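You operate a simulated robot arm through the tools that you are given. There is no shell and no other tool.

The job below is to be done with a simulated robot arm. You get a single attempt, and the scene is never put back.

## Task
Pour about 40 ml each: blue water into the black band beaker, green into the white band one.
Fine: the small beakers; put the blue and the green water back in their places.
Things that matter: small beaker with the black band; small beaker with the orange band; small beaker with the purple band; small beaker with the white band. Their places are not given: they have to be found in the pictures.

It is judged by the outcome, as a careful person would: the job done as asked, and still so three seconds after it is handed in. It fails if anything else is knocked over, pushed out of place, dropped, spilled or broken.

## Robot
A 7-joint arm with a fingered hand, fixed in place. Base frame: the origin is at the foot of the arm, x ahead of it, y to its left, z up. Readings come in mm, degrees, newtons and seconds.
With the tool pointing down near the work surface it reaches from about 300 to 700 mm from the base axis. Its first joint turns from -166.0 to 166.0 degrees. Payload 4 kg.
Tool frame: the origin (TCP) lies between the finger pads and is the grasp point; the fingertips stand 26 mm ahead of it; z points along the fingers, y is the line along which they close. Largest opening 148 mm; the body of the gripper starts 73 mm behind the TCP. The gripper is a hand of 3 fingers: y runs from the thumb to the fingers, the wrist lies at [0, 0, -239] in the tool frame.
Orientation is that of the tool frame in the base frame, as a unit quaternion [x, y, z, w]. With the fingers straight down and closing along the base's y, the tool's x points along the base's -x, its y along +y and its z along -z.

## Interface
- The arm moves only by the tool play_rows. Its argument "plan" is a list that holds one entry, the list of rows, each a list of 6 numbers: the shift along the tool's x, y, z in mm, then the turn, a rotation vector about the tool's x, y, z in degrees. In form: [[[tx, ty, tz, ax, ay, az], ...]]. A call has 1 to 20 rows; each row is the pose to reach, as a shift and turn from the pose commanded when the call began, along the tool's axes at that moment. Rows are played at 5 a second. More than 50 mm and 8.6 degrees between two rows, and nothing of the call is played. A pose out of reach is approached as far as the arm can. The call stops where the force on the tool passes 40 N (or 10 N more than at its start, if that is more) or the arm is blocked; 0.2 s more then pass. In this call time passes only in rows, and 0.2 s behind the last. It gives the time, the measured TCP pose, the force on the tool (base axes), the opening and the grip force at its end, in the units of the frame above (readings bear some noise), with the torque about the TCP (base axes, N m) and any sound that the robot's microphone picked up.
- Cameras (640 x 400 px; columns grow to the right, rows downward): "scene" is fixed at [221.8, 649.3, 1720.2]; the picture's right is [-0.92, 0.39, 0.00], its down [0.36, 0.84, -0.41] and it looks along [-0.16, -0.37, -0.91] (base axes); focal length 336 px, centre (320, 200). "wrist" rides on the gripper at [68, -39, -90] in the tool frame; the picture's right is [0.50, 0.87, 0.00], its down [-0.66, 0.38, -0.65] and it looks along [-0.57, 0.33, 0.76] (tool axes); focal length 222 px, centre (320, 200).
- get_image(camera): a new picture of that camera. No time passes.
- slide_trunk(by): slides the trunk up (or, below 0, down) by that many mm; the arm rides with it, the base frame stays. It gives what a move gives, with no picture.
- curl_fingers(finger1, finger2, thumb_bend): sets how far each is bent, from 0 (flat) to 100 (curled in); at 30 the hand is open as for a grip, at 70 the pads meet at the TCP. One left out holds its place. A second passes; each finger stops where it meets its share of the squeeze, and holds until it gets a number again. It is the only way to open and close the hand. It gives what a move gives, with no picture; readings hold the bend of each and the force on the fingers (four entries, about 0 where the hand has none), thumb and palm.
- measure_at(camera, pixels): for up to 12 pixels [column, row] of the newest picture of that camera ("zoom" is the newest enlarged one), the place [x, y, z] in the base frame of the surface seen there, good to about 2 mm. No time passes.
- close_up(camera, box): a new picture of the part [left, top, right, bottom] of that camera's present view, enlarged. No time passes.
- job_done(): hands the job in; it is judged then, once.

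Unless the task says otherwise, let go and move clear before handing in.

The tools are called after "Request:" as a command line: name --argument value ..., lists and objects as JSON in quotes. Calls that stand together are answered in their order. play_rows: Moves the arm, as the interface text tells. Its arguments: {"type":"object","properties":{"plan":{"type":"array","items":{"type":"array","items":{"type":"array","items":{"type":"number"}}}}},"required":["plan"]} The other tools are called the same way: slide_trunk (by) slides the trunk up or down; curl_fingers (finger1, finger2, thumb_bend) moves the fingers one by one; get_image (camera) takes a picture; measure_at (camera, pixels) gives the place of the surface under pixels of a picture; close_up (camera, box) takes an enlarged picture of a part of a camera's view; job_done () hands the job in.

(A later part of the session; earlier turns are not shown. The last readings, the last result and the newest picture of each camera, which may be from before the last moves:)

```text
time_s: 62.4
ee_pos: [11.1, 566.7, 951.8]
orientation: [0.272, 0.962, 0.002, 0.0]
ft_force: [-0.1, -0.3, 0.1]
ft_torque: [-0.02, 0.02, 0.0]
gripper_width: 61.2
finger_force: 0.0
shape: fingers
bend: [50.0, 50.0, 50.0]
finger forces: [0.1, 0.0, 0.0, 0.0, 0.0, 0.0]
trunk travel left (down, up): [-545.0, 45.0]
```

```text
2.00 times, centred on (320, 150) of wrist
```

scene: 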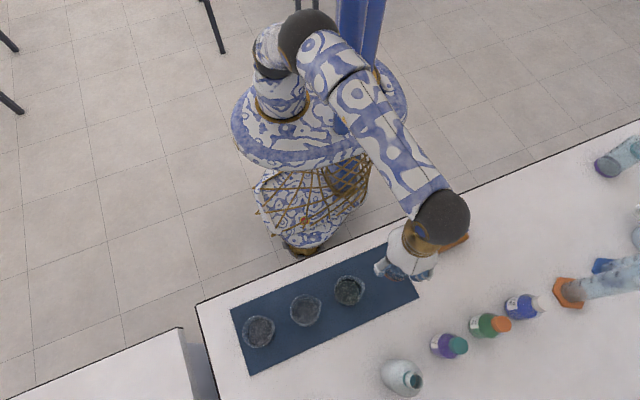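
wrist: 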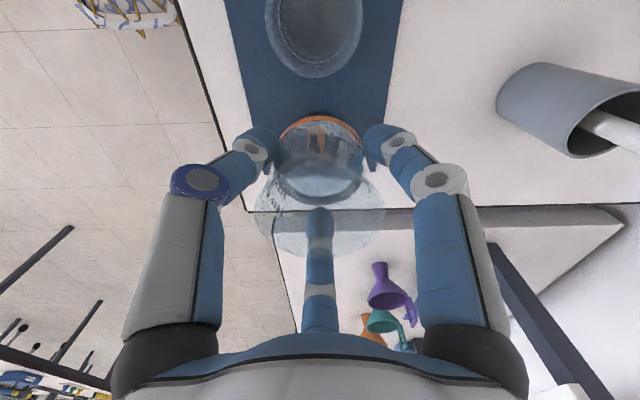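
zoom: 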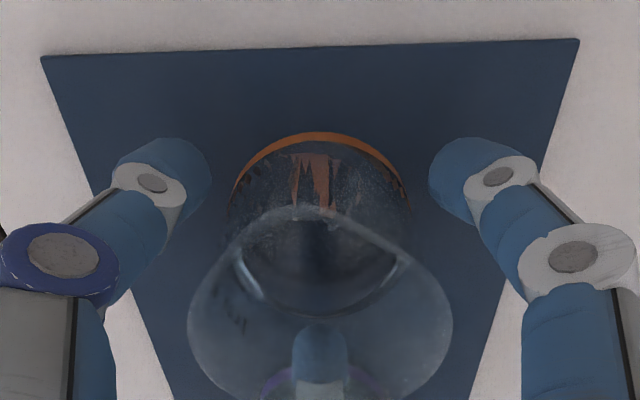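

Released, and the beaker stands on its spot. I'll rise straight up and move above the purple-band beaker.

Request:
play_rows --plan '[[[0, 0, -6, 0, 0, 0], [0, 0, -14, 0, 0, 0], [0, 0, -26, 0, 0, 0], [0, 0, -40, 0, 0, 0], [0, 0, -60, 0, 0, 0], [0, 0, -80, 0, 0, 0], [0, 0, -100, 0, 0, 0], [-21, 13, -110, 0, 0, 0], [-46, 29, -110, 0, 0, 0], [-69, 43, -110, 0, 0, 0], [-87.7, 54, -110, 0, 0, 0], [-87.7, 54, -110, 0, 0, 0]]]'

Request:
get_image --camera "wrist"

Request:
get_image --camera "scene"

Request:
close_up --camera "scene" --box '[325, 230, 430, 310]'

Request:
close_up --camera "wrist" --box '[180, 30, 460, 230]'

```text
time_s: 65.0
ee_pos: [112.9, 565.6, 1059.7]
orientation: [0.272, 0.962, 0.003, 0.0]
ft_force: [0.0, 0.3, -0.1]
ft_torque: [0.01, 0.01, 0.0]
gripper_width: 61.8
finger_force: 0.1
shape: fingers
bend: [50.0, 50.0, 50.0]
finger forces: [0.0, 0.0, 0.0, 0.1, 0.0, 0.0]
trunk travel left (down, up): [-545.0, 45.0]
```

```text
taken
```

wrist: 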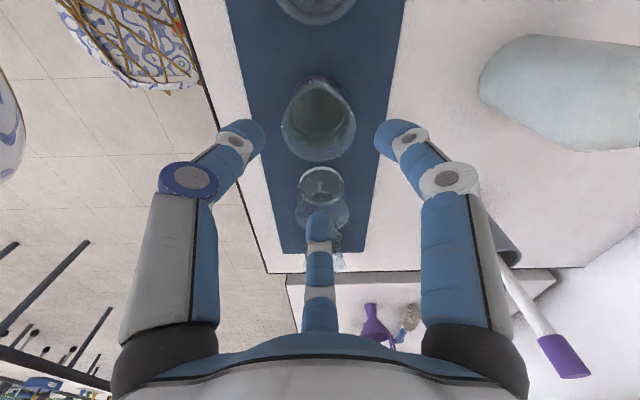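

```text
taken
```

scene: 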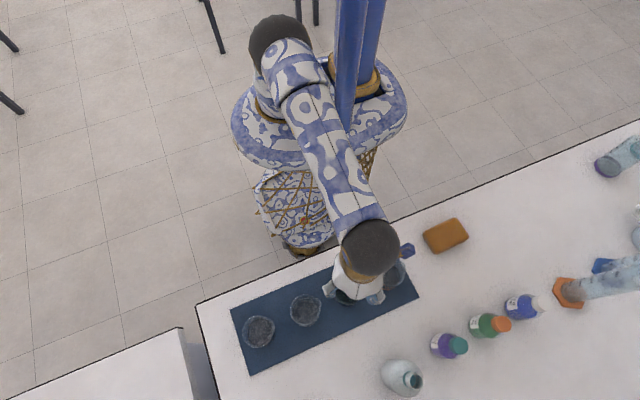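

```text
5.00 times, centred on (378, 270) of scene
```

zoom: 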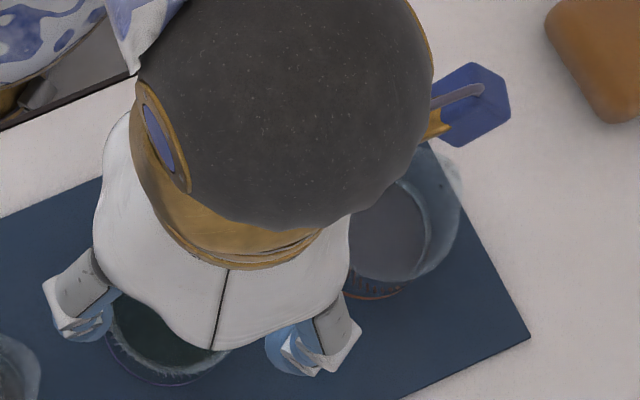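

```text
2.00 times, centred on (320, 130) of wrist
```

zoom: 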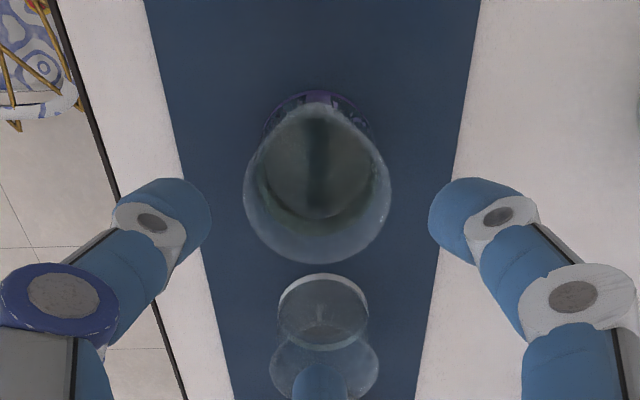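

The purple-band beaker is centred in view and clearly holds green water. I'll measure its centre from rim and liquid points.

Request:
measure_at --camera "zoom" --pixels '[[317, 262], [317, 265], [317, 105], [246, 190], [389, 190], [317, 160], [317, 215], [317, 120], [265, 170], [372, 170], [317, 95], [320, 300]]'

Request:
close_up --camera "wrist" --box '[270, 60, 370, 240]'

```text
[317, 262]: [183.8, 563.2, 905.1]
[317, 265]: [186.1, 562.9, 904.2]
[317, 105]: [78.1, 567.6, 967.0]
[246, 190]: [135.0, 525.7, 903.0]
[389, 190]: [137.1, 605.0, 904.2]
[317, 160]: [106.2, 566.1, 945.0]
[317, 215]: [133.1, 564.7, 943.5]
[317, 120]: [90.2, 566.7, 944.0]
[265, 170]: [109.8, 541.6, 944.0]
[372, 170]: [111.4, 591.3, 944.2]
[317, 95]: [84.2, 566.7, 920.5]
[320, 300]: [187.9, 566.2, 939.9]
```

```text
2.22 times, centred on (320, 150) of wrist
```

zoom: 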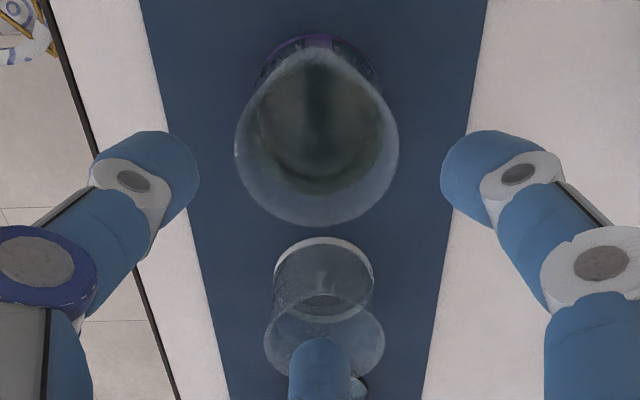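

Purple's centre is about (114.5, 566.3). I'll nudge there and lower to just above the rim to check.

Request:
play_rows --plan '[[[-0.9, 1.2, 10, 0, 0, 0], [-0.9, 1.2, 25, 0, 0, 0], [-0.9, 1.2, 40, 0, 0, 0], [-0.9, 1.2, 50, 0, 0, 0], [-0.9, 1.2, 56, 0, 0, 0]]]'

Request:
close_up --camera "wrist" --box '[180, 50, 460, 250]'

Request:
measure_at --camera "zoom" --pixels '[[313, 180], [251, 180], [378, 180], [313, 107], [312, 80], [313, 290]]'

```text
time_s: 66.2
ee_pos: [114.2, 566.7, 1004.2]
orientation: [0.272, 0.962, 0.003, 0.0]
ft_force: [0.2, -0.7, 0.1]
ft_torque: [-0.02, -0.01, -0.04]
gripper_width: 61.6
finger_force: 0.1
shape: fingers
bend: [50.0, 50.0, 50.0]
finger forces: [0.1, 0.0, 0.0, 0.1, 0.0, 0.0]
trunk travel left (down, up): [-545.0, 45.0]
```

```text
2.00 times, centred on (320, 150) of wrist
```

zoom: 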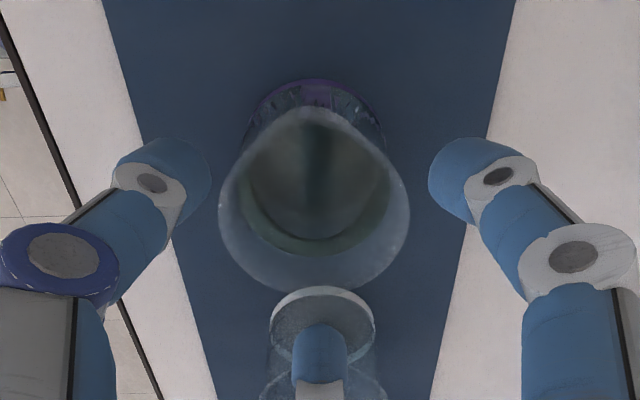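

```text
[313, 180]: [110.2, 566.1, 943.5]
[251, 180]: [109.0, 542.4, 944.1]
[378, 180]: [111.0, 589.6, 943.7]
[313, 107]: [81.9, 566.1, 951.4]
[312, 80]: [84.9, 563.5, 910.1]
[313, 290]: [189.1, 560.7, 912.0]
```

The view matches the orange approach almost exactly, so I'll use the same small shift and descend to TCP z≈950.

Request:
play_rows --plan '[[[-0.7, -1.2, 0, 0, 0, 0], [-0.7, -1.2, 9, 0, 0, 0], [-0.7, -1.2, 18, 0, 0, 0], [-0.7, -1.2, 27, 0, 0, 0], [-0.7, -1.2, 36, 0, 0, 0], [-0.7, -1.2, 45, 0, 0, 0], [-0.7, -1.2, 54, 0, 0, 0]]]'

Request:
close_up --camera "wrist" --box '[180, 50, 460, 250]'

Request:
close_up --camera "scene" --box '[275, 220, 415, 330]'

```text
time_s: 67.8
ee_pos: [114.4, 565.3, 949.2]
orientation: [0.272, 0.962, 0.003, 0.0]
ft_force: [0.0, 0.2, -0.4]
ft_torque: [0.01, 0.03, 0.0]
gripper_width: 61.7
finger_force: 0.0
shape: fingers
bend: [50.0, 50.0, 50.0]
finger forces: [0.0, 0.1, 0.1, 0.0, 0.0, 0.0]
trunk travel left (down, up): [-545.0, 45.0]
```

```text
2.00 times, centred on (320, 150) of wrist
```

zoom: 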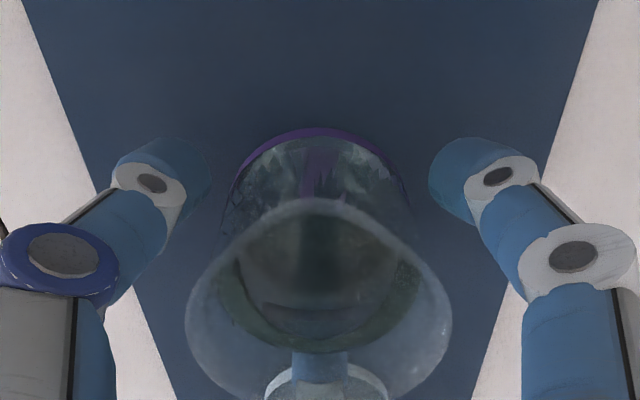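

```text
3.64 times, centred on (345, 275) of scene
```

zoom: 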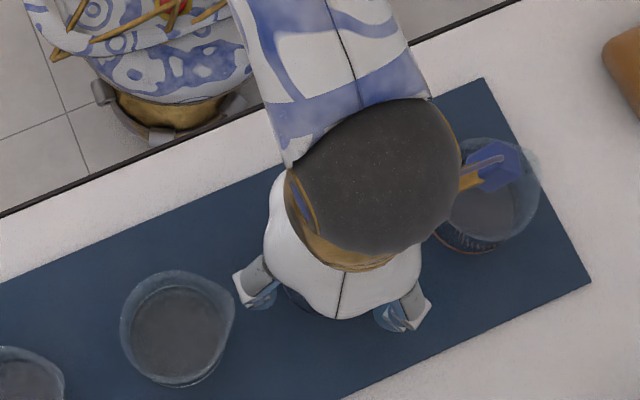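

The beaker is centred with the same clearance. I'll close in the same small steps.

Request:
curl_fingers --finger1 53 --finger2 53 --thumb_bend 53

Request:
curl_fingers --finger1 54.5 --finger2 54.5 --thumb_bend 54.5

Request:
curl_fingers --finger1 56 --finger2 56 --thumb_bend 56

```text
time_s: 68.8
ee_pos: [114.9, 564.6, 950.8]
orientation: [0.272, 0.962, 0.004, 0.0]
ft_force: [-0.6, 0.3, -0.9]
ft_torque: [-0.01, 0.0, -0.03]
gripper_width: 53.8
finger_force: 0.8
shape: fingers
bend: [52.0, 52.0, 53.0]
finger forces: [0.2, 0.3, 0.0, 0.1, 0.6, 0.1]
trunk travel left (down, up): [-545.0, 45.0]
```

```text
time_s: 69.8
ee_pos: [114.3, 565.0, 950.8]
orientation: [0.272, 0.962, 0.003, -0.001]
ft_force: [-0.1, -1.1, 0.6]
ft_torque: [0.01, 0.03, 0.04]
gripper_width: 53.0
finger_force: 2.3
shape: fingers
bend: [53.0, 53.0, 53.0]
finger forces: [0.8, 1.0, 0.0, 0.1, 1.3, 0.1]
trunk travel left (down, up): [-545.0, 45.0]
```

```text
time_s: 70.8
ee_pos: [114.4, 565.3, 950.8]
orientation: [0.273, 0.962, 0.002, 0.0]
ft_force: [-0.3, -0.2, -0.1]
ft_torque: [-0.02, 0.03, -0.04]
gripper_width: 52.0
finger_force: 4.2
shape: fingers
bend: [53.0, 53.0, 54.0]
finger forces: [2.4, 2.5, 0.1, 0.1, 3.0, 0.0]
trunk travel left (down, up): [-545.0, 45.0]
```

Contact is even at 2.4–3.0 N. I'll add a touch more, as before, and test-lift.

Request:
curl_fingers --finger1 57.5 --finger2 57.2 --thumb_bend 56.8

Request:
play_rows --plan '[[[0, 0, -3, 0, 0, 0], [0, 0, -6, 0, 0, 0], [0, 0, -10, 0, 0, 0], [0, 0, -14, 0, 0, 0], [0, 0, -14, 0, 0, 0]]]'

Request:
close_up --camera "wrist" --box '[180, 50, 460, 250]'

```text
time_s: 71.8
ee_pos: [114.2, 565.6, 950.2]
orientation: [0.273, 0.962, 0.003, 0.0]
ft_force: [-0.8, -0.3, 1.2]
ft_torque: [0.02, -0.01, 0.0]
gripper_width: 51.6
finger_force: 4.5
shape: fingers
bend: [53.0, 53.0, 54.0]
finger forces: [3.1, 3.2, 0.0, 0.0, 3.1, 0.0]
trunk travel left (down, up): [-545.0, 45.0]
```

```text
time_s: 73.0
ee_pos: [114.5, 565.7, 964.1]
orientation: [0.273, 0.962, 0.003, 0.0]
ft_force: [0.7, 0.3, -2.0]
ft_torque: [-0.02, 0.01, -0.01]
gripper_width: 51.6
finger_force: 4.3
shape: fingers
bend: [53.0, 53.0, 54.0]
finger forces: [2.9, 3.1, 0.1, 0.1, 3.1, 0.0]
trunk travel left (down, up): [-545.0, 45.0]
```

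```text
2.00 times, centred on (320, 150) of wrist
```

zoom: 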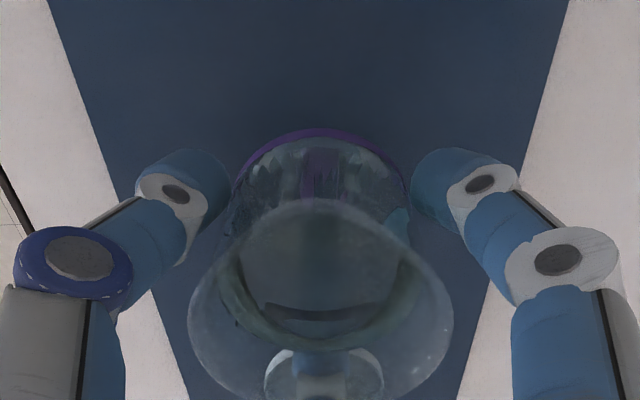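

The lift is clean (the purple band is steady in the view). For the white beaker I'll yaw 45° so that I can pour from its +x+y side, staying clear of the filled black beaker. First I'll lift.

Request:
play_rows --plan '[[[0, 0, -6, 0, 0, 0], [0, 0, -16, 0, 0, 0], [0, 0, -30, 0, 0, 0], [0, 0, -46, 0, 0, 0], [0, 0, -62, 0, 0, 0], [0, 0, -78, 0, 0, 0], [0, 0, -90, 0, 0, 0], [0, 0, -96, 0, 0, 0]]]'

Request:
play_rows --plan '[[[-1.8, 1.5, 0, 0, 0, -0.9], [-7.1, 6.2, 0, 0, 0, -3.6], [-15, 13.1, 0, 0, 0, -7.7], [-23.8, 20.8, 0, 0, 0, -12.2], [-33.6, 29.3, 0, 0, 0, -17.1], [-43.3, 37.7, 0, 0, 0, -22], [-53, 46.2, 0, 0, 0, -27], [-62.7, 54.7, 0, 0, 0, -32], [-71.5, 62.4, 0, 0, 0, -36.5], [-78.6, 68.5, 0, 0, 0, -40], [-83.9, 73.2, 0, 0, 0, -42.8], [-87, 75.8, 0, 0, 0, -44.3], [-88.3, 77, 0, 0, 0, -45], [-88.3, 77, 0, 0, 0, -45]]]'

Request:
get_image --camera "wrist"

Request:
get_image --camera "scene"

```text
time_s: 74.8
ee_pos: [113.5, 566.6, 1061.4]
orientation: [0.272, 0.962, 0.002, 0.0]
ft_force: [0.0, -0.1, -1.0]
ft_torque: [-0.02, -0.02, -0.02]
gripper_width: 51.6
finger_force: 5.0
shape: fingers
bend: [53.0, 53.0, 54.0]
finger forces: [3.0, 3.1, 0.0, 0.0, 3.1, 0.1]
trunk travel left (down, up): [-545.0, 45.0]
```

```text
time_s: 77.8
ee_pos: [230.0, 585.8, 1061.8]
orientation: [-0.117, 0.993, 0.003, 0.001]
ft_force: [0.8, 0.3, -0.9]
ft_torque: [0.01, -0.01, 0.03]
gripper_width: 51.3
finger_force: 4.4
shape: fingers
bend: [53.0, 53.0, 54.0]
finger forces: [2.8, 3.0, 0.0, 0.0, 3.0, 0.0]
trunk travel left (down, up): [-545.0, 45.0]
```

```text
taken
```

wrist: 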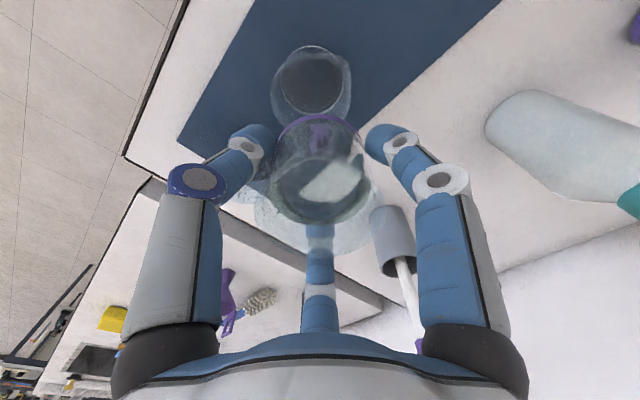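

```text
taken
```

scene: 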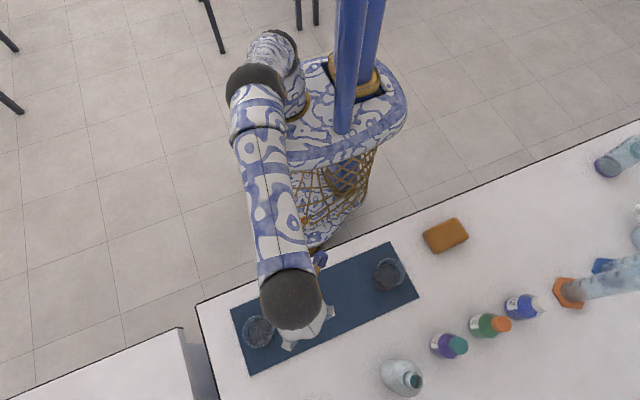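

The yaw succeeded. The white beaker is visible at px (312,85), so I'll fix its centre now.

Request:
close_up --camera "wrist" --box '[250, 30, 380, 120]'

Request:
measure_at --camera "zoom" --pixels '[[300, 80], [300, 200], [300, 250], [300, 395], [110, 240], [490, 240], [150, 170], [440, 170], [300, 150], [305, 400]]'

Request:
close_up --camera "wrist" --box '[180, 50, 460, 250]'

```text
4.44 times, centred on (315, 75) of wrist
```

zoom: 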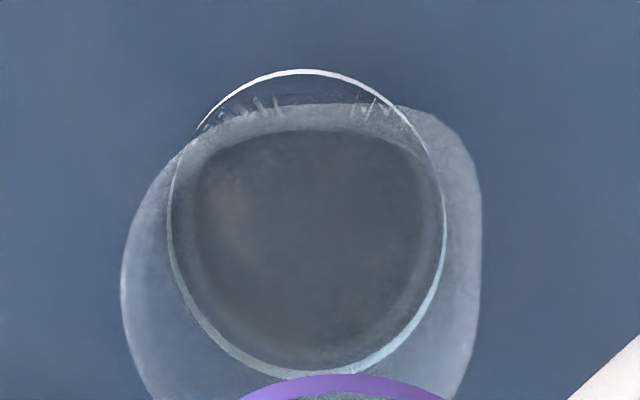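

```text
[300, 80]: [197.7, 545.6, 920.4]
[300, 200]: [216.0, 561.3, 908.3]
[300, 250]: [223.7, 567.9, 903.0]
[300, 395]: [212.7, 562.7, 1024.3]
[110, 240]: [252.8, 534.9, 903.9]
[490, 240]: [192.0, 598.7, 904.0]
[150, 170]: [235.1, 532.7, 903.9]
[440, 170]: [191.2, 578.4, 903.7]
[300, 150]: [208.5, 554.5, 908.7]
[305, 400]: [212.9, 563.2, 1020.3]
```

```text
2.00 times, centred on (320, 150) of wrist
```

zoom: 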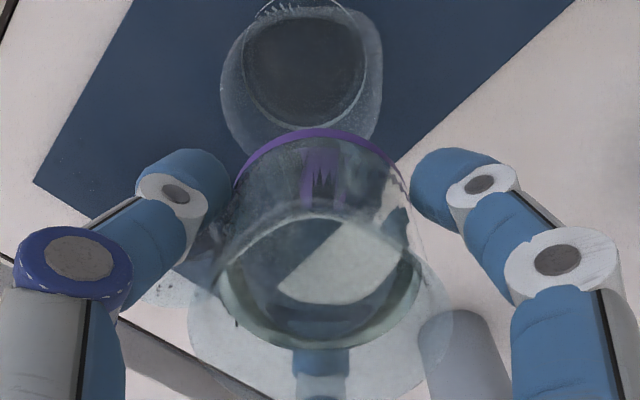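

White's centre is about (219.5, 565.8) and it's empty. I'll move to its +x+y side, tilt to 25° and lower so the spout is over it.

Request:
play_rows --plan '[[[-2.3, 0.6, 0, -1.05, -1.7, 0], [-6.9, 1.9, 0, -3.14, -5.11, 0], [-11.5, 3.2, 0, -5.23, -8.52, 0], [-16.1, 4.5, 0, -7.33, -11.92, 0], [-20.7, 5.8, 0, -9.42, -15.33, 0], [-23, 6.4, 0, -10.47, -17.03, 0], [-23, 6.4, 3, -11.51, -18.74, 0], [-23, 6.4, 12, -12.56, -20.44, 0], [-23, 6.4, 22, -13.09, -21.29, 0], [-23, 6.4, 32, -13.09, -21.29, 0], [-23, 6.4, 41, -13.09, -21.29, 0], [-23, 6.4, 46, -13.09, -21.29, 0], [-23, 6.4, 48, -13.09, -21.29, 0], [-23, 6.4, 48, -13.09, -21.29, 0]]]'

Request:
get_image --camera "wrist"

Request:
get_image --camera "scene"

Request:
close_up --camera "wrist" --box '[220, 0, 420, 270]'

Request:
close_up --camera "scene" --box '[220, 270, 340, 370]'

```text
time_s: 80.8
ee_pos: [251.5, 597.4, 1012.7]
orientation: [-0.114, 0.969, 0.136, 0.17]
ft_force: [0.5, -0.2, -1.7]
ft_torque: [0.0, 0.03, -0.01]
gripper_width: 51.1
finger_force: 4.2
shape: fingers
bend: [53.0, 53.0, 54.0]
finger forces: [2.7, 2.8, 0.0, 0.1, 2.9, 0.1]
trunk travel left (down, up): [-545.0, 45.0]
```

```text
taken
```

wrist: 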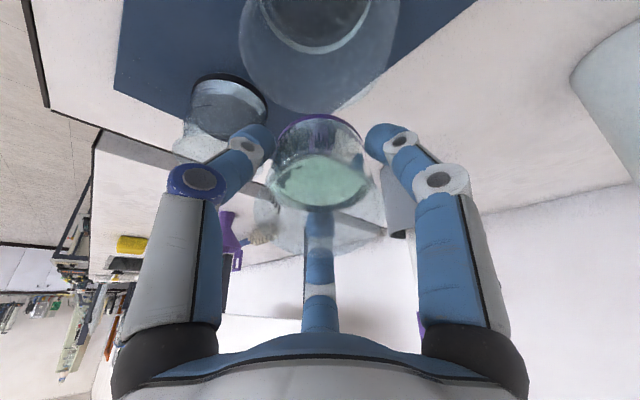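

```text
taken
```

scene: 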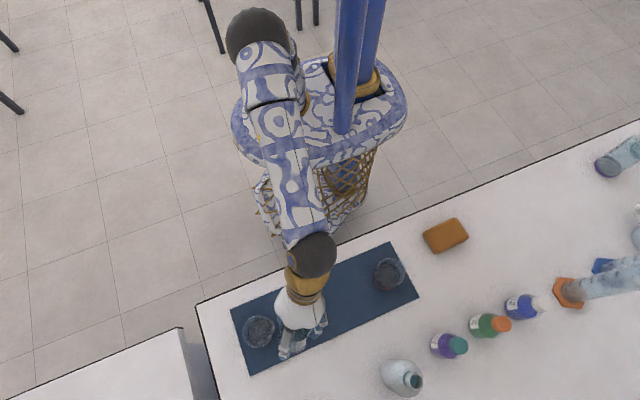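

```text
1.48 times, centred on (320, 135) of wrist
```

zoom: 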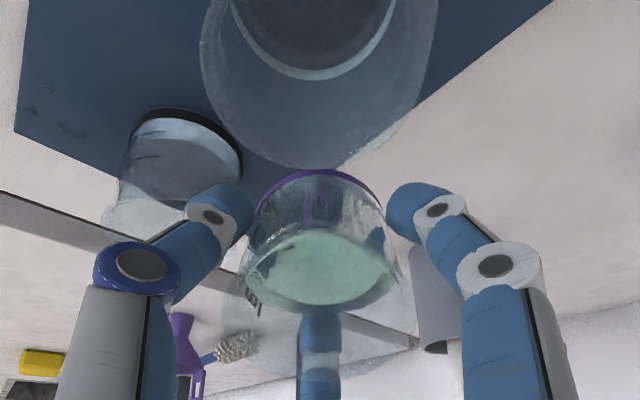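

```text
4.00 times, centred on (280, 320) of scene
```

zoom: 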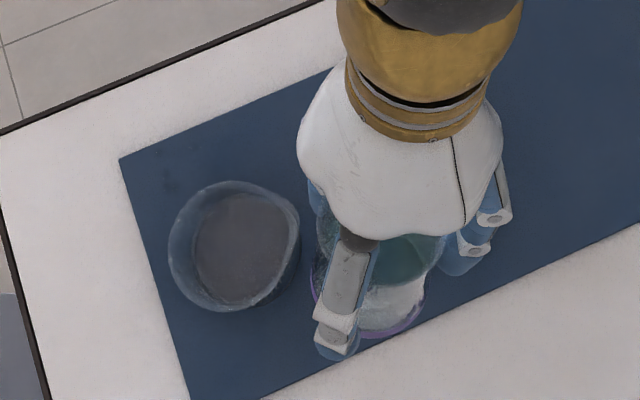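

The green water and white receiver are well aligned. There are faint dark marks on the mat near its far corner (zoom px 30,110 and 70,130), so I'll check them.

Request:
close_up --camera "wrist" --box '[110, 30, 240, 130]'

Request:
measure_at --camera "zoom" --pixels '[[70, 200], [90, 215], [180, 250], [110, 180]]'

Request:
close_up --camera "scene" --box '[225, 290, 285, 340]'

```text
4.00 times, centred on (175, 80) of wrist
```

zoom: 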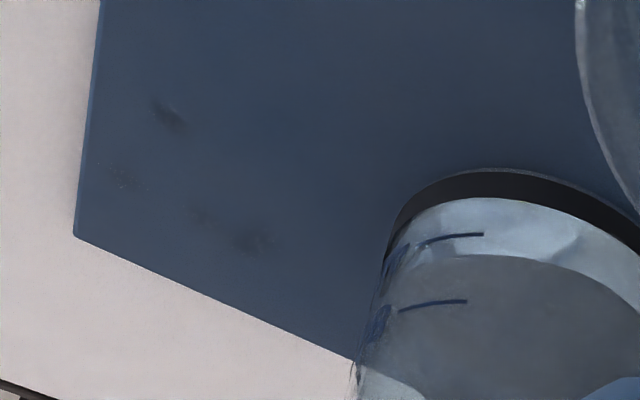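

```text
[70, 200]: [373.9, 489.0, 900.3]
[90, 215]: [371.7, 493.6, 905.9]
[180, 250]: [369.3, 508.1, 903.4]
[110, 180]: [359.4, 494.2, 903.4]
```

```text
8.00 times, centred on (255, 315) of scene
```

zoom: 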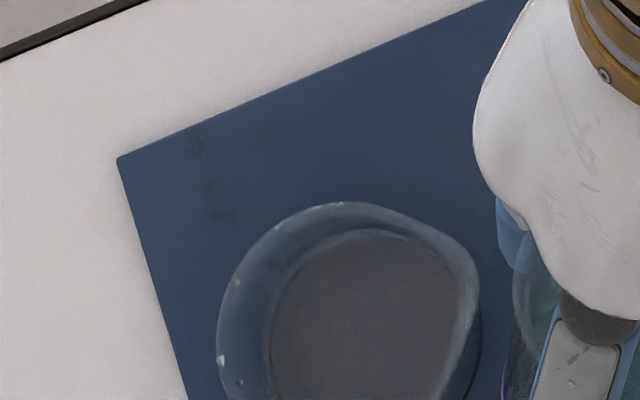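

The marks on the mat are faint texture far from the pour. This view also shows the black beaker's 40 and 80 ticks, so I'll zoom in to verify its level against them.

Request:
close_up --camera "wrist" --box '[180, 65, 280, 140]'

Request:
measure_at --camera "zoom" --pixels '[[230, 150], [270, 145], [190, 254], [220, 252], [250, 180], [300, 180], [350, 190], [300, 250], [300, 300], [400, 250], [250, 120], [300, 350]]'

```text
5.33 times, centred on (230, 102) of wrist
```

zoom: 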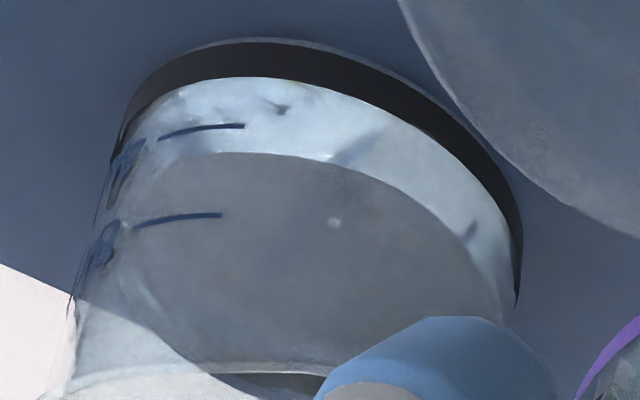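

```text
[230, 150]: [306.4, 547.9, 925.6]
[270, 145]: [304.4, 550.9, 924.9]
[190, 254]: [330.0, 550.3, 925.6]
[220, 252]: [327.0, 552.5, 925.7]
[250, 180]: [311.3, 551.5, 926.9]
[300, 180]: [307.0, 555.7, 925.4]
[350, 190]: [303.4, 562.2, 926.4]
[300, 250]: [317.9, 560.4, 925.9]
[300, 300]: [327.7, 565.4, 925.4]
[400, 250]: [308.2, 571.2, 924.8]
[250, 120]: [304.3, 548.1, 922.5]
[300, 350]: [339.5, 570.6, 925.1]
```

Request:
close_up --camera "wrist" --box '[190, 75, 240, 115]'

Request:
measure_at --camera "zoom" --pixels '[[270, 125], [300, 121], [330, 117], [360, 115], [220, 292], [250, 286], [290, 282], [300, 170], [300, 185], [300, 195], [300, 150], [350, 40]]'

```text
10.00 times, centred on (215, 95) of wrist
```

zoom: 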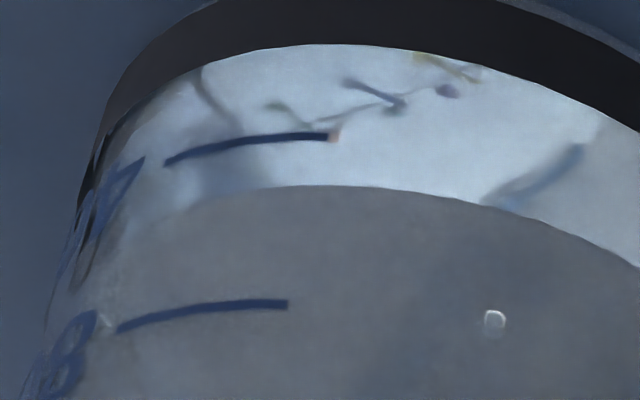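

```text
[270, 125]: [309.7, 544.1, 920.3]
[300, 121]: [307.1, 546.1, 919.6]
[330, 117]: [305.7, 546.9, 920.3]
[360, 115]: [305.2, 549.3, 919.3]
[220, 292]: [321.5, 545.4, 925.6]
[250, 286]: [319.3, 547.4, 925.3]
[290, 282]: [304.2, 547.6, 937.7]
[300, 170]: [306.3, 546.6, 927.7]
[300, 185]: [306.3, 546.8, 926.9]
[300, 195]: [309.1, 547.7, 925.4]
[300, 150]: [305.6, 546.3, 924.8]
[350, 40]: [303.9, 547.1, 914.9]
```

The lower tick (40) is at z≈922 and the water at about 926, so black may hold slightly more than 40 ml. I'll cross-check using the drop in the orange beaker's level.

Request:
close_up --camera "scene" --box '[360, 245, 420, 300]'

Request:
measure_at --camera "zoom" --pixels '[[300, 190], [270, 190], [330, 190], [300, 220], [300, 160], [270, 160], [330, 160], [330, 220], [270, 220], [350, 190], [310, 240], [250, 180]]'

Request:
close_up --camera "scene" --box '[230, 305, 285, 355]'

Request:
measure_at --camera "zoom" --pixels '[[300, 190], [270, 190], [330, 190], [300, 230], [300, 260], [270, 230], [330, 230], [360, 230], [300, 160], [330, 160]]'

```text
7.27 times, centred on (390, 272) of scene
```

zoom: 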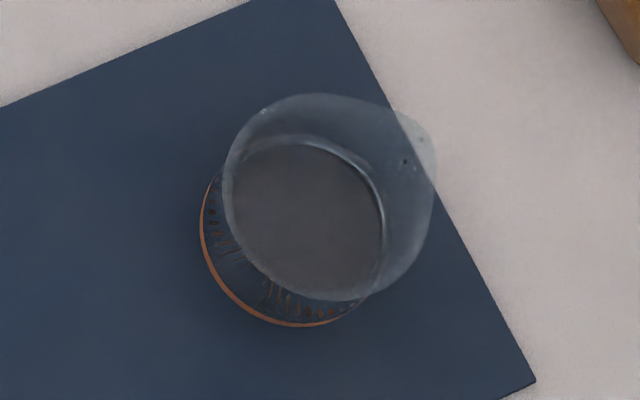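

```text
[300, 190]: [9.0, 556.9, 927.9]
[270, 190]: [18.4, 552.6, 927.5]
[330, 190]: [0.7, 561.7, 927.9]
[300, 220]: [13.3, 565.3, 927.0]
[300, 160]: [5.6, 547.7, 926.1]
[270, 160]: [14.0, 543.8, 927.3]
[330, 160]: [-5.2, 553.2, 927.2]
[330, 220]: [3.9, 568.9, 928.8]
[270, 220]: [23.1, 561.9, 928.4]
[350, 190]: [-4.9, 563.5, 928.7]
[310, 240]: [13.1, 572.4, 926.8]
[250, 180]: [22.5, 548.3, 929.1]
```

```text
8.00 times, centred on (258, 330) of scene
```

zoom: 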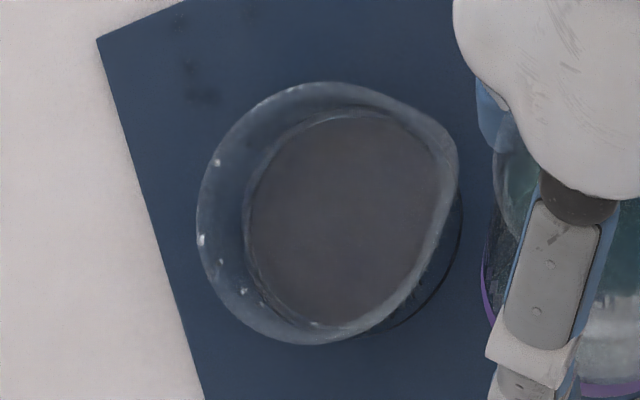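

```text
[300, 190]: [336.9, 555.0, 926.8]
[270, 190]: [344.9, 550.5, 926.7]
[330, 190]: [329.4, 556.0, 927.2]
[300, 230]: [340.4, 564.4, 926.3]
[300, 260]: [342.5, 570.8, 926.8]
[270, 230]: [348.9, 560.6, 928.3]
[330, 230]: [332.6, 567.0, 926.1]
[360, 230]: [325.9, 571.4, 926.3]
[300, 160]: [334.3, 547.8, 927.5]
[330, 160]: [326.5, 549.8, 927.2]
```

The levels agree: orange fell about 18.3 mm and black rose about 18.2 mm above its empty floor, giving roughly 40 ml at an inner radius of 26–27 mm. I'll repeat that for green, pouring slowly to 48° and then easing back to check.

Request:
play_rows --plan '[[[2.12, -1.3, 3.92, -2.62, -4.26, 0], [3.2, -1.97, 4.76, -4.71, -7.66, 0], [3.98, -2.45, 5.76, -6.8, -11.07, 0], [4.37, -2.68, 5.55, -8.37, -13.63, 0], [4.37, -2.68, 5.55, -8.37, -13.63, 0], [4.37, -2.68, 5.55, -8.37, -13.63, 0], [4.87, -2.99, 5.39, -9.94, -16.18, 0], [4.87, -2.99, 5.39, -9.94, -16.18, 0], [4.87, -2.99, 5.39, -9.94, -16.18, 0], [5.14, -3.16, 4.9, -10.99, -17.88, 0], [5.14, -3.16, 4.9, -10.99, -17.88, 0], [5.46, -3.35, 4.51, -12.04, -19.59, 0], [5.46, -3.35, 4.51, -12.04, -19.59, 0], [5.46, -3.35, 4.51, -12.04, -19.59, 0], [5.46, -3.35, 4.51, -12.04, -19.59, 0], [5.46, -3.35, 4.51, -12.04, -19.59, 0], [3.1, -1.91, 2.6, -7.85, -12.77, 0], [0.29, -0.18, -0.93, -3.66, -5.96, 0], [0, 0, 0, -1.05, -1.7, 0], [0, 0, 0, -1.05, -1.7, 0]]]'

Request:
play_rows --plan '[[[0, 0, 0.1, 0, 0, 0], [0, 0, 0, 0, 0, 0]]]'

Request:
get_image --camera "wrist"

Request:
close_up --camera "wrist" --box '[220, 0, 420, 270]'

Request:
close_up --camera "wrist" --box '[230, 0, 410, 110]'

Request:
measure_at --camera "zoom" --pixels '[[300, 20], [250, 30], [350, 30], [300, 50], [300, 70], [240, 15], [380, 15], [260, 50], [350, 50], [320, 30], [280, 30], [280, 10]]'

```text
time_s: 85.0
ee_pos: [250.1, 596.5, 1012.8]
orientation: [-0.113, 0.966, 0.147, 0.182]
ft_force: [0.1, 0.4, -1.3]
ft_torque: [0.01, 0.0, -0.03]
gripper_width: 50.7
finger_force: 3.8
shape: fingers
bend: [53.0, 53.0, 54.0]
finger forces: [2.6, 2.7, 0.1, 0.0, 2.5, 0.0]
trunk travel left (down, up): [-545.0, 45.0]
```

```text
time_s: 85.6
ee_pos: [251.1, 596.8, 1012.5]
orientation: [-0.113, 0.965, 0.147, 0.184]
ft_force: [0.4, -1.6, -1.4]
ft_torque: [0.01, 0.01, -0.02]
gripper_width: 50.7
finger_force: 4.0
shape: fingers
bend: [53.0, 53.0, 54.0]
finger forces: [2.6, 2.6, 0.0, 0.0, 2.7, 0.0]
trunk travel left (down, up): [-545.0, 45.0]
```

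```text
taken
```

wrist: 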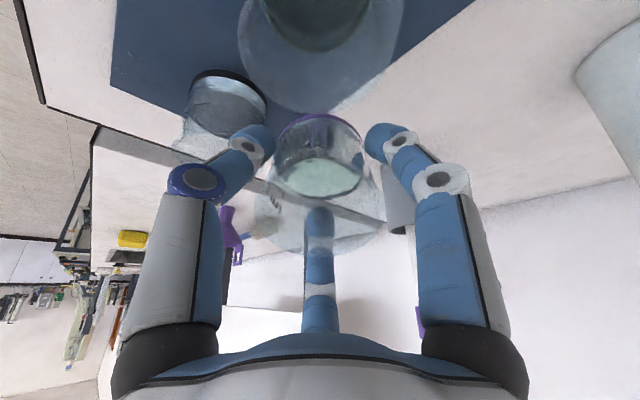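

```text
1.48 times, centred on (320, 135) of wrist
```

zoom: 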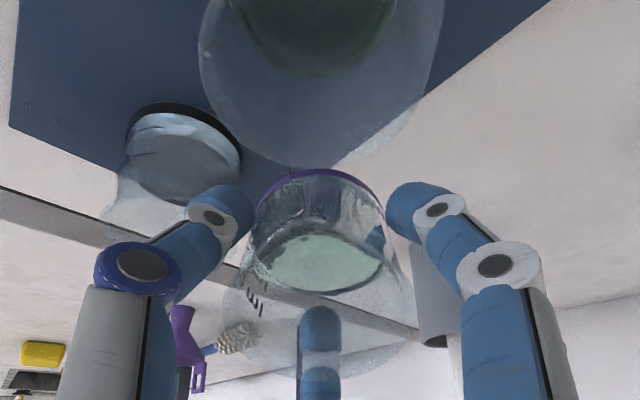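

```text
3.56 times, centred on (320, 55) of wrist
```

zoom: 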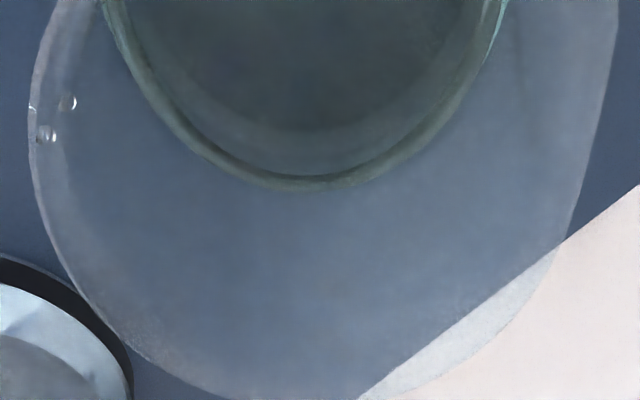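

```text
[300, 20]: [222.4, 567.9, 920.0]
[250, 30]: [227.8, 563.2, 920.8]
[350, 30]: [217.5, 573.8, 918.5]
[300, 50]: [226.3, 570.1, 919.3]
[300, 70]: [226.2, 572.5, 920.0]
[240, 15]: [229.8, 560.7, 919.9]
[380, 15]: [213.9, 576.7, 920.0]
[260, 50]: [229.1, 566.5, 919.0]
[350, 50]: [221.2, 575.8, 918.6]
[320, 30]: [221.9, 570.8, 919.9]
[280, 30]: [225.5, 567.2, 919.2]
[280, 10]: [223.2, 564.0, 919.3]
```

White is at z≈919.5 and much cleaner this time. One more pour to 53° with a short hold should bring it to the same final level (about 925.5).

Request:
play_rows --plan '[[[2.76, -1.7, 3.06, -4.19, -6.81, 0], [4.72, -2.9, 4.92, -8.37, -13.63, 0], [5.59, -3.43, 4.29, -10.99, -17.88, 0], [5.47, -3.36, 2.9, -12.04, -19.59, 0], [5.47, -3.36, 2.9, -12.04, -19.59, 0], [5.46, -3.35, 2.2, -12.56, -20.44, 0], [5.45, -3.35, 1.56, -13.09, -21.29, 0], [5.45, -3.35, 1.56, -13.09, -21.29, 0], [5.34, -3.28, 0.85, -13.61, -22.14, 0], [5.34, -3.28, 0.85, -13.61, -22.14, 0], [5.34, -3.28, 0.85, -13.61, -22.14, 0], [5.34, -3.28, 0.85, -13.61, -22.14, 0], [5.34, -3.28, 0.85, -13.61, -22.14, 0], [3.4, -2.09, 1, -9.42, -15.33, 0], [1.64, -1, 0, -5.23, -8.52, 0], [0, 0, 0, -1.05, -1.7, 0], [0, 0, 0, 0, 0, 0], [0, 0, 0, 0, 0, 0], [0, 0, 0, 0, 0, 0]]]'

Request:
get_image --camera "wrist"

Request:
close_up --camera "wrist" --box '[220, 0, 420, 270]'

Request:
close_up --camera "wrist" --box '[230, 0, 410, 110]'

Request:
measure_at --camera "zoom" --pixels '[[300, 20], [250, 30], [350, 30], [300, 50], [300, 70], [240, 15], [380, 15], [260, 50], [350, 50], [320, 30], [280, 30], [280, 10]]'

```text
time_s: 89.6
ee_pos: [252.3, 597.4, 1012.6]
orientation: [-0.114, 0.965, 0.147, 0.183]
ft_force: [-0.3, -0.2, -0.5]
ft_torque: [0.0, -0.03, -0.02]
gripper_width: 50.4
finger_force: 3.8
shape: fingers
bend: [53.0, 53.0, 54.0]
finger forces: [2.5, 2.5, 0.0, 0.0, 2.5, 0.0]
trunk travel left (down, up): [-545.0, 45.0]
```

```text
taken
```

wrist: 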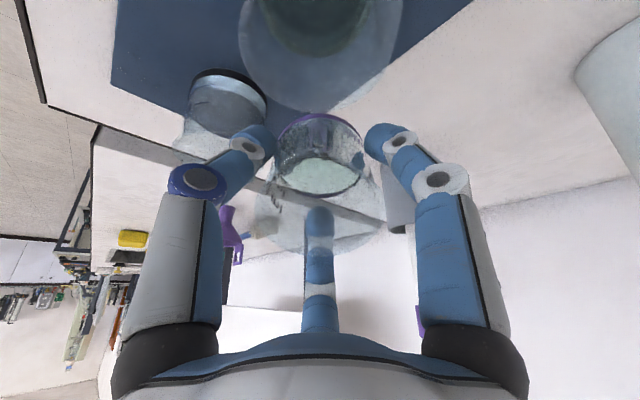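

```text
1.48 times, centred on (320, 135) of wrist
```

zoom: 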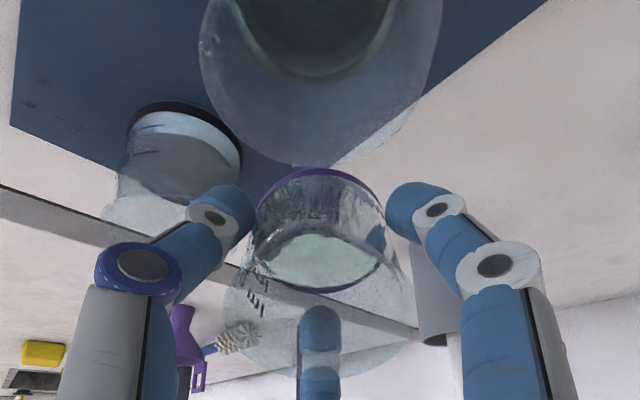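

```text
3.56 times, centred on (320, 55) of wrist
```

zoom: 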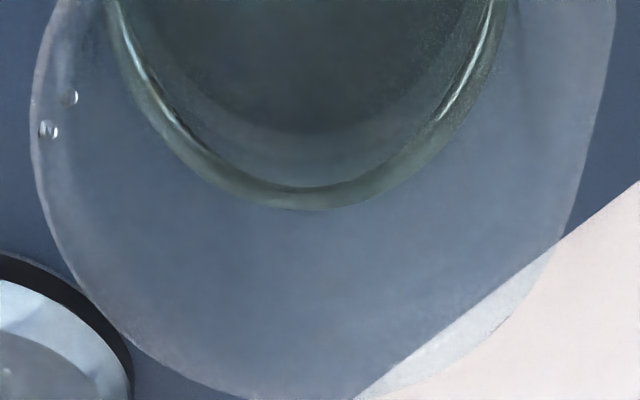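

```text
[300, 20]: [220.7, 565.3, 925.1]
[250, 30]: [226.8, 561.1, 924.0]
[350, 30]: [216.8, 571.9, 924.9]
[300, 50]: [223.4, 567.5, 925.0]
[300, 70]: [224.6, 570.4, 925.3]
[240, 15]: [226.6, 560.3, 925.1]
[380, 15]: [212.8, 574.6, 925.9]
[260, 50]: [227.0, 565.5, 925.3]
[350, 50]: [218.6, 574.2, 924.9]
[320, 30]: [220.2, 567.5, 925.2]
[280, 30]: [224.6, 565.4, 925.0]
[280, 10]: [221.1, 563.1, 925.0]
```

White reads z≈925.0, matching black (about 40 ml). I'll lift, bring the purple-band beaker upright, and head back.

Request:
play_rows --plan '[[[-2.3, 1.4, -5.3, 0, 0, 0], [-7, 4.3, -16, 1.57, 2.55, 0], [-9.3, 5.7, -30.3, 4.71, 7.66, 0], [-7.1, 4.4, -42.9, 8.37, 13.63, 0], [-3, 1.9, -51, 11.51, 18.74, 0], [1.6, -1, -53.7, 14.24, 23.16, 0], [1.6, -1, -53.7, 14.24, 23.16, 0]]]'

Request:
close_up --camera "wrist" --box '[180, 50, 460, 250]'

```text
time_s: 91.2
ee_pos: [232.2, 579.0, 1059.7]
orientation: [-0.117, 0.993, 0.002, -0.001]
ft_force: [-0.4, 0.2, -1.2]
ft_torque: [0.0, 0.0, -0.01]
gripper_width: 50.0
finger_force: 3.5
shape: fingers
bend: [53.0, 53.0, 54.0]
finger forces: [2.2, 2.5, 0.0, 0.0, 2.2, 0.1]
trunk travel left (down, up): [-545.0, 45.0]
```

```text
2.00 times, centred on (320, 150) of wrist
```

zoom: 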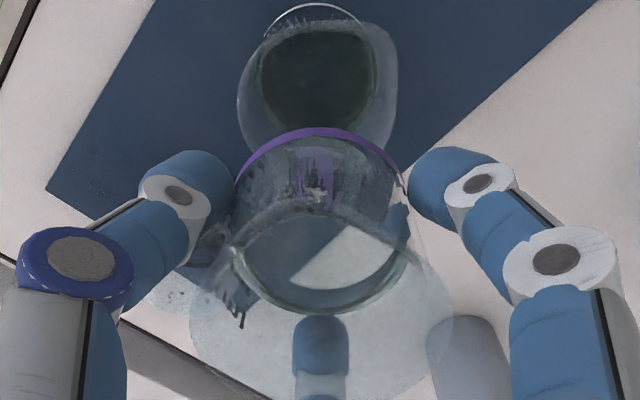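

The beaker is upright and steady; the finger force has crept to about 2.3 N, so I'll top it up slightly. Then I'll return over the home spot, undoing the yaw.

Request:
curl_fingers --finger1 58.2 --finger2 57.8 --thumb_bend 57.5

Request:
play_rows --plan '[[[2.4, 0.3, 0, 0, 0, 0.9], [9.5, 1.2, 0, 0, 0, 3.6], [20.1, 2.5, 0, 0, 0, 7.7], [31.9, 4, 0, 0, 0, 12.2], [44.9, 5.6, 0, 0, 0, 17.1], [57.9, 7.2, 0, 0, 0, 22], [70.9, 8.8, 0, 0, 0, 27], [83.9, 10.4, 0, 0, 0, 32], [95.7, 11.9, 0, 0, 0, 36.5], [105.2, 13.1, 0, 0, 0, 40], [112.3, 14, 0, 0, 0, 42.8], [116.4, 14.5, 0, 0, 0, 44.3], [118.2, 14.7, 0, 0, 0, 45], [118.2, 14.7, 0, 0, 0, 45]]]'

Request:
play_rows --plan '[[[0, 0, 0.1, 0, 0, 0]]]'

Request:
get_image --camera "wrist"

Request:
close_up --camera "scene" --box '[220, 220, 430, 380]'

```text
time_s: 92.2
ee_pos: [231.3, 579.7, 1061.2]
orientation: [-0.116, 0.993, 0.001, -0.001]
ft_force: [0.0, 0.4, 0.2]
ft_torque: [0.03, -0.01, -0.01]
gripper_width: 48.7
finger_force: 4.3
shape: fingers
bend: [54.0, 53.0, 55.0]
finger forces: [3.1, 2.6, 0.0, 0.0, 2.7, 0.0]
trunk travel left (down, up): [-545.0, 45.0]
```

```text
time_s: 95.2
ee_pos: [113.3, 564.6, 1060.2]
orientation: [0.273, 0.962, 0.002, -0.002]
ft_force: [-0.2, 0.6, -1.5]
ft_torque: [-0.01, 0.0, -0.02]
gripper_width: 48.5
finger_force: 4.1
shape: fingers
bend: [54.0, 53.0, 55.0]
finger forces: [3.1, 2.6, 0.0, 0.1, 2.5, 0.0]
trunk travel left (down, up): [-545.0, 45.0]
```

```text
time_s: 95.6
ee_pos: [115.1, 565.3, 1060.8]
orientation: [0.273, 0.962, 0.002, -0.002]
ft_force: [-0.1, 0.8, -0.4]
ft_torque: [0.01, 0.01, 0.0]
gripper_width: 48.7
finger_force: 4.1
shape: fingers
bend: [54.0, 53.0, 55.0]
finger forces: [3.1, 2.6, 0.0, 0.1, 2.5, 0.0]
trunk travel left (down, up): [-545.0, 45.0]
```

```text
taken
```

wrist: 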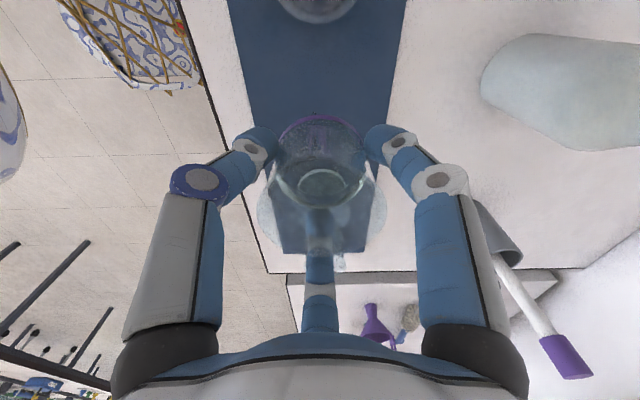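

```text
2.50 times, centred on (325, 300) of scene
```

zoom: 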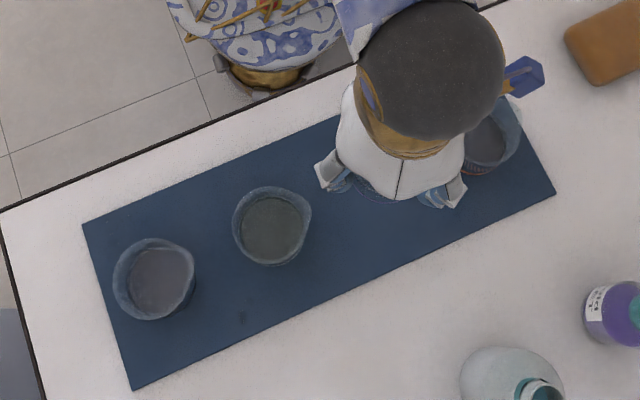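

I'm above the purple home spot. I'll check a dark dot on the mat at zoom (240,318) before lowering.

Request:
close_up --camera "scene" --box '[260, 310, 340, 360]'

Request:
play_rows --plan '[[[0, 0, 6, 0, 0, 0], [0, 0, 18, 0, 0, 0], [0, 0, 34, 0, 0, 0], [0, 0, 50, 0, 0, 0], [0, 0, 66, 0, 0, 0], [0, 0, 80, 0, 0, 0], [0, 0, 92, 0, 0, 0], [0, 0, 100, 0, 0, 0], [0, 0, 104, 0, 0, 0], [0, 0, 106, 0, 0, 0]]]'

Request:
close_up --camera "wrist" --box '[180, 50, 460, 250]'

```text
8.00 times, centred on (300, 335) of scene
```

zoom: 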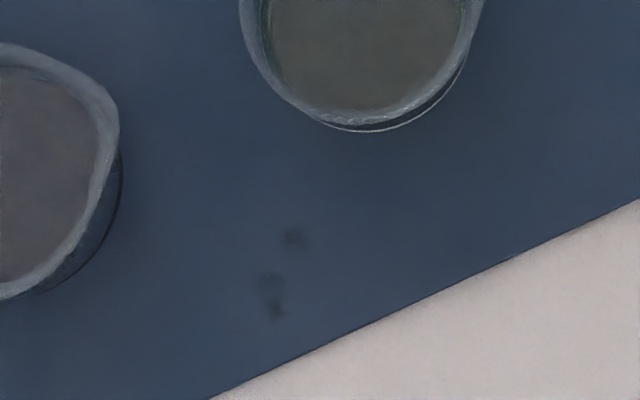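

```text
time_s: 97.8
ee_pos: [113.4, 565.0, 955.1]
orientation: [0.272, 0.962, 0.001, -0.001]
ft_force: [-0.6, 0.8, -0.3]
ft_torque: [0.0, -0.01, 0.03]
gripper_width: 47.9
finger_force: 4.0
shape: fingers
bend: [54.0, 53.0, 55.0]
finger forces: [3.0, 2.7, 0.0, 0.0, 2.2, 0.0]
trunk travel left (down, up): [-545.0, 45.0]
```

```text
2.00 times, centred on (320, 150) of wrist
```

zoom: 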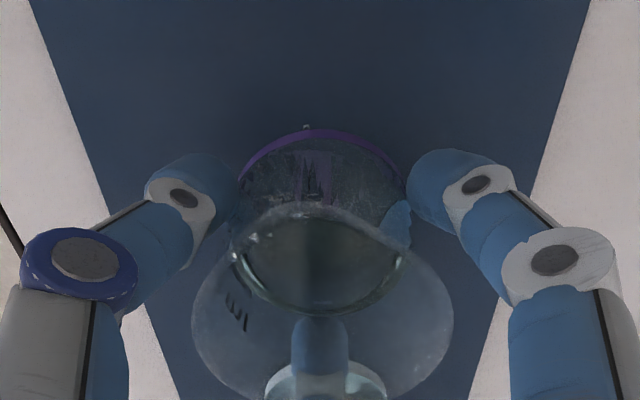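

The spots are a few faint pinhead-sized marks and nothing has pooled. I'll continue lowering purple in small steps until it touches down.

Request:
play_rows --plan '[[[0, 0, 0.7, 0, 0, 0], [0, 0, 1.4, 0, 0, 0], [0, 0, 2, 0, 0, 0], [0, 0, 2, 0, 0, 0]]]'

Request:
play_rows --plan '[[[0, 0, 0.5, 0, 0, 0], [0, 0, 1, 0, 0, 0], [0, 0, 1, 0, 0, 0]]]'

Request:
play_rows --plan '[[[0, 0, 0.3, 0, 0, 0], [0, 0, 0.5, 0, 0, 0], [0, 0, 0.5, 0, 0, 0]]]'

```text
time_s: 98.8
ee_pos: [112.5, 565.7, 952.7]
orientation: [0.272, 0.962, 0.001, -0.001]
ft_force: [0.7, -0.8, 0.4]
ft_torque: [-0.01, 0.0, -0.01]
gripper_width: 48.3
finger_force: 4.1
shape: fingers
bend: [54.0, 53.0, 55.0]
finger forces: [2.9, 2.8, 0.1, 0.0, 2.2, 0.0]
trunk travel left (down, up): [-545.0, 45.0]
```

```text
time_s: 99.6
ee_pos: [114.0, 566.2, 950.7]
orientation: [0.273, 0.962, 0.002, -0.001]
ft_force: [0.2, -0.8, 1.8]
ft_torque: [0.03, -0.06, -0.03]
gripper_width: 48.1
finger_force: 4.2
shape: fingers
bend: [54.0, 53.0, 55.0]
finger forces: [3.0, 2.9, 0.0, 0.1, 2.4, 0.1]
trunk travel left (down, up): [-545.0, 45.0]
```

```text
time_s: 100.4
ee_pos: [114.3, 565.2, 949.9]
orientation: [0.272, 0.962, 0.002, -0.002]
ft_force: [1.2, 1.2, 5.5]
ft_torque: [0.03, 0.03, -0.01]
gripper_width: 47.7
finger_force: 4.2
shape: fingers
bend: [54.0, 53.0, 55.0]
finger forces: [3.5, 3.2, 0.0, 0.0, 2.5, 0.1]
trunk travel left (down, up): [-545.0, 45.0]
```

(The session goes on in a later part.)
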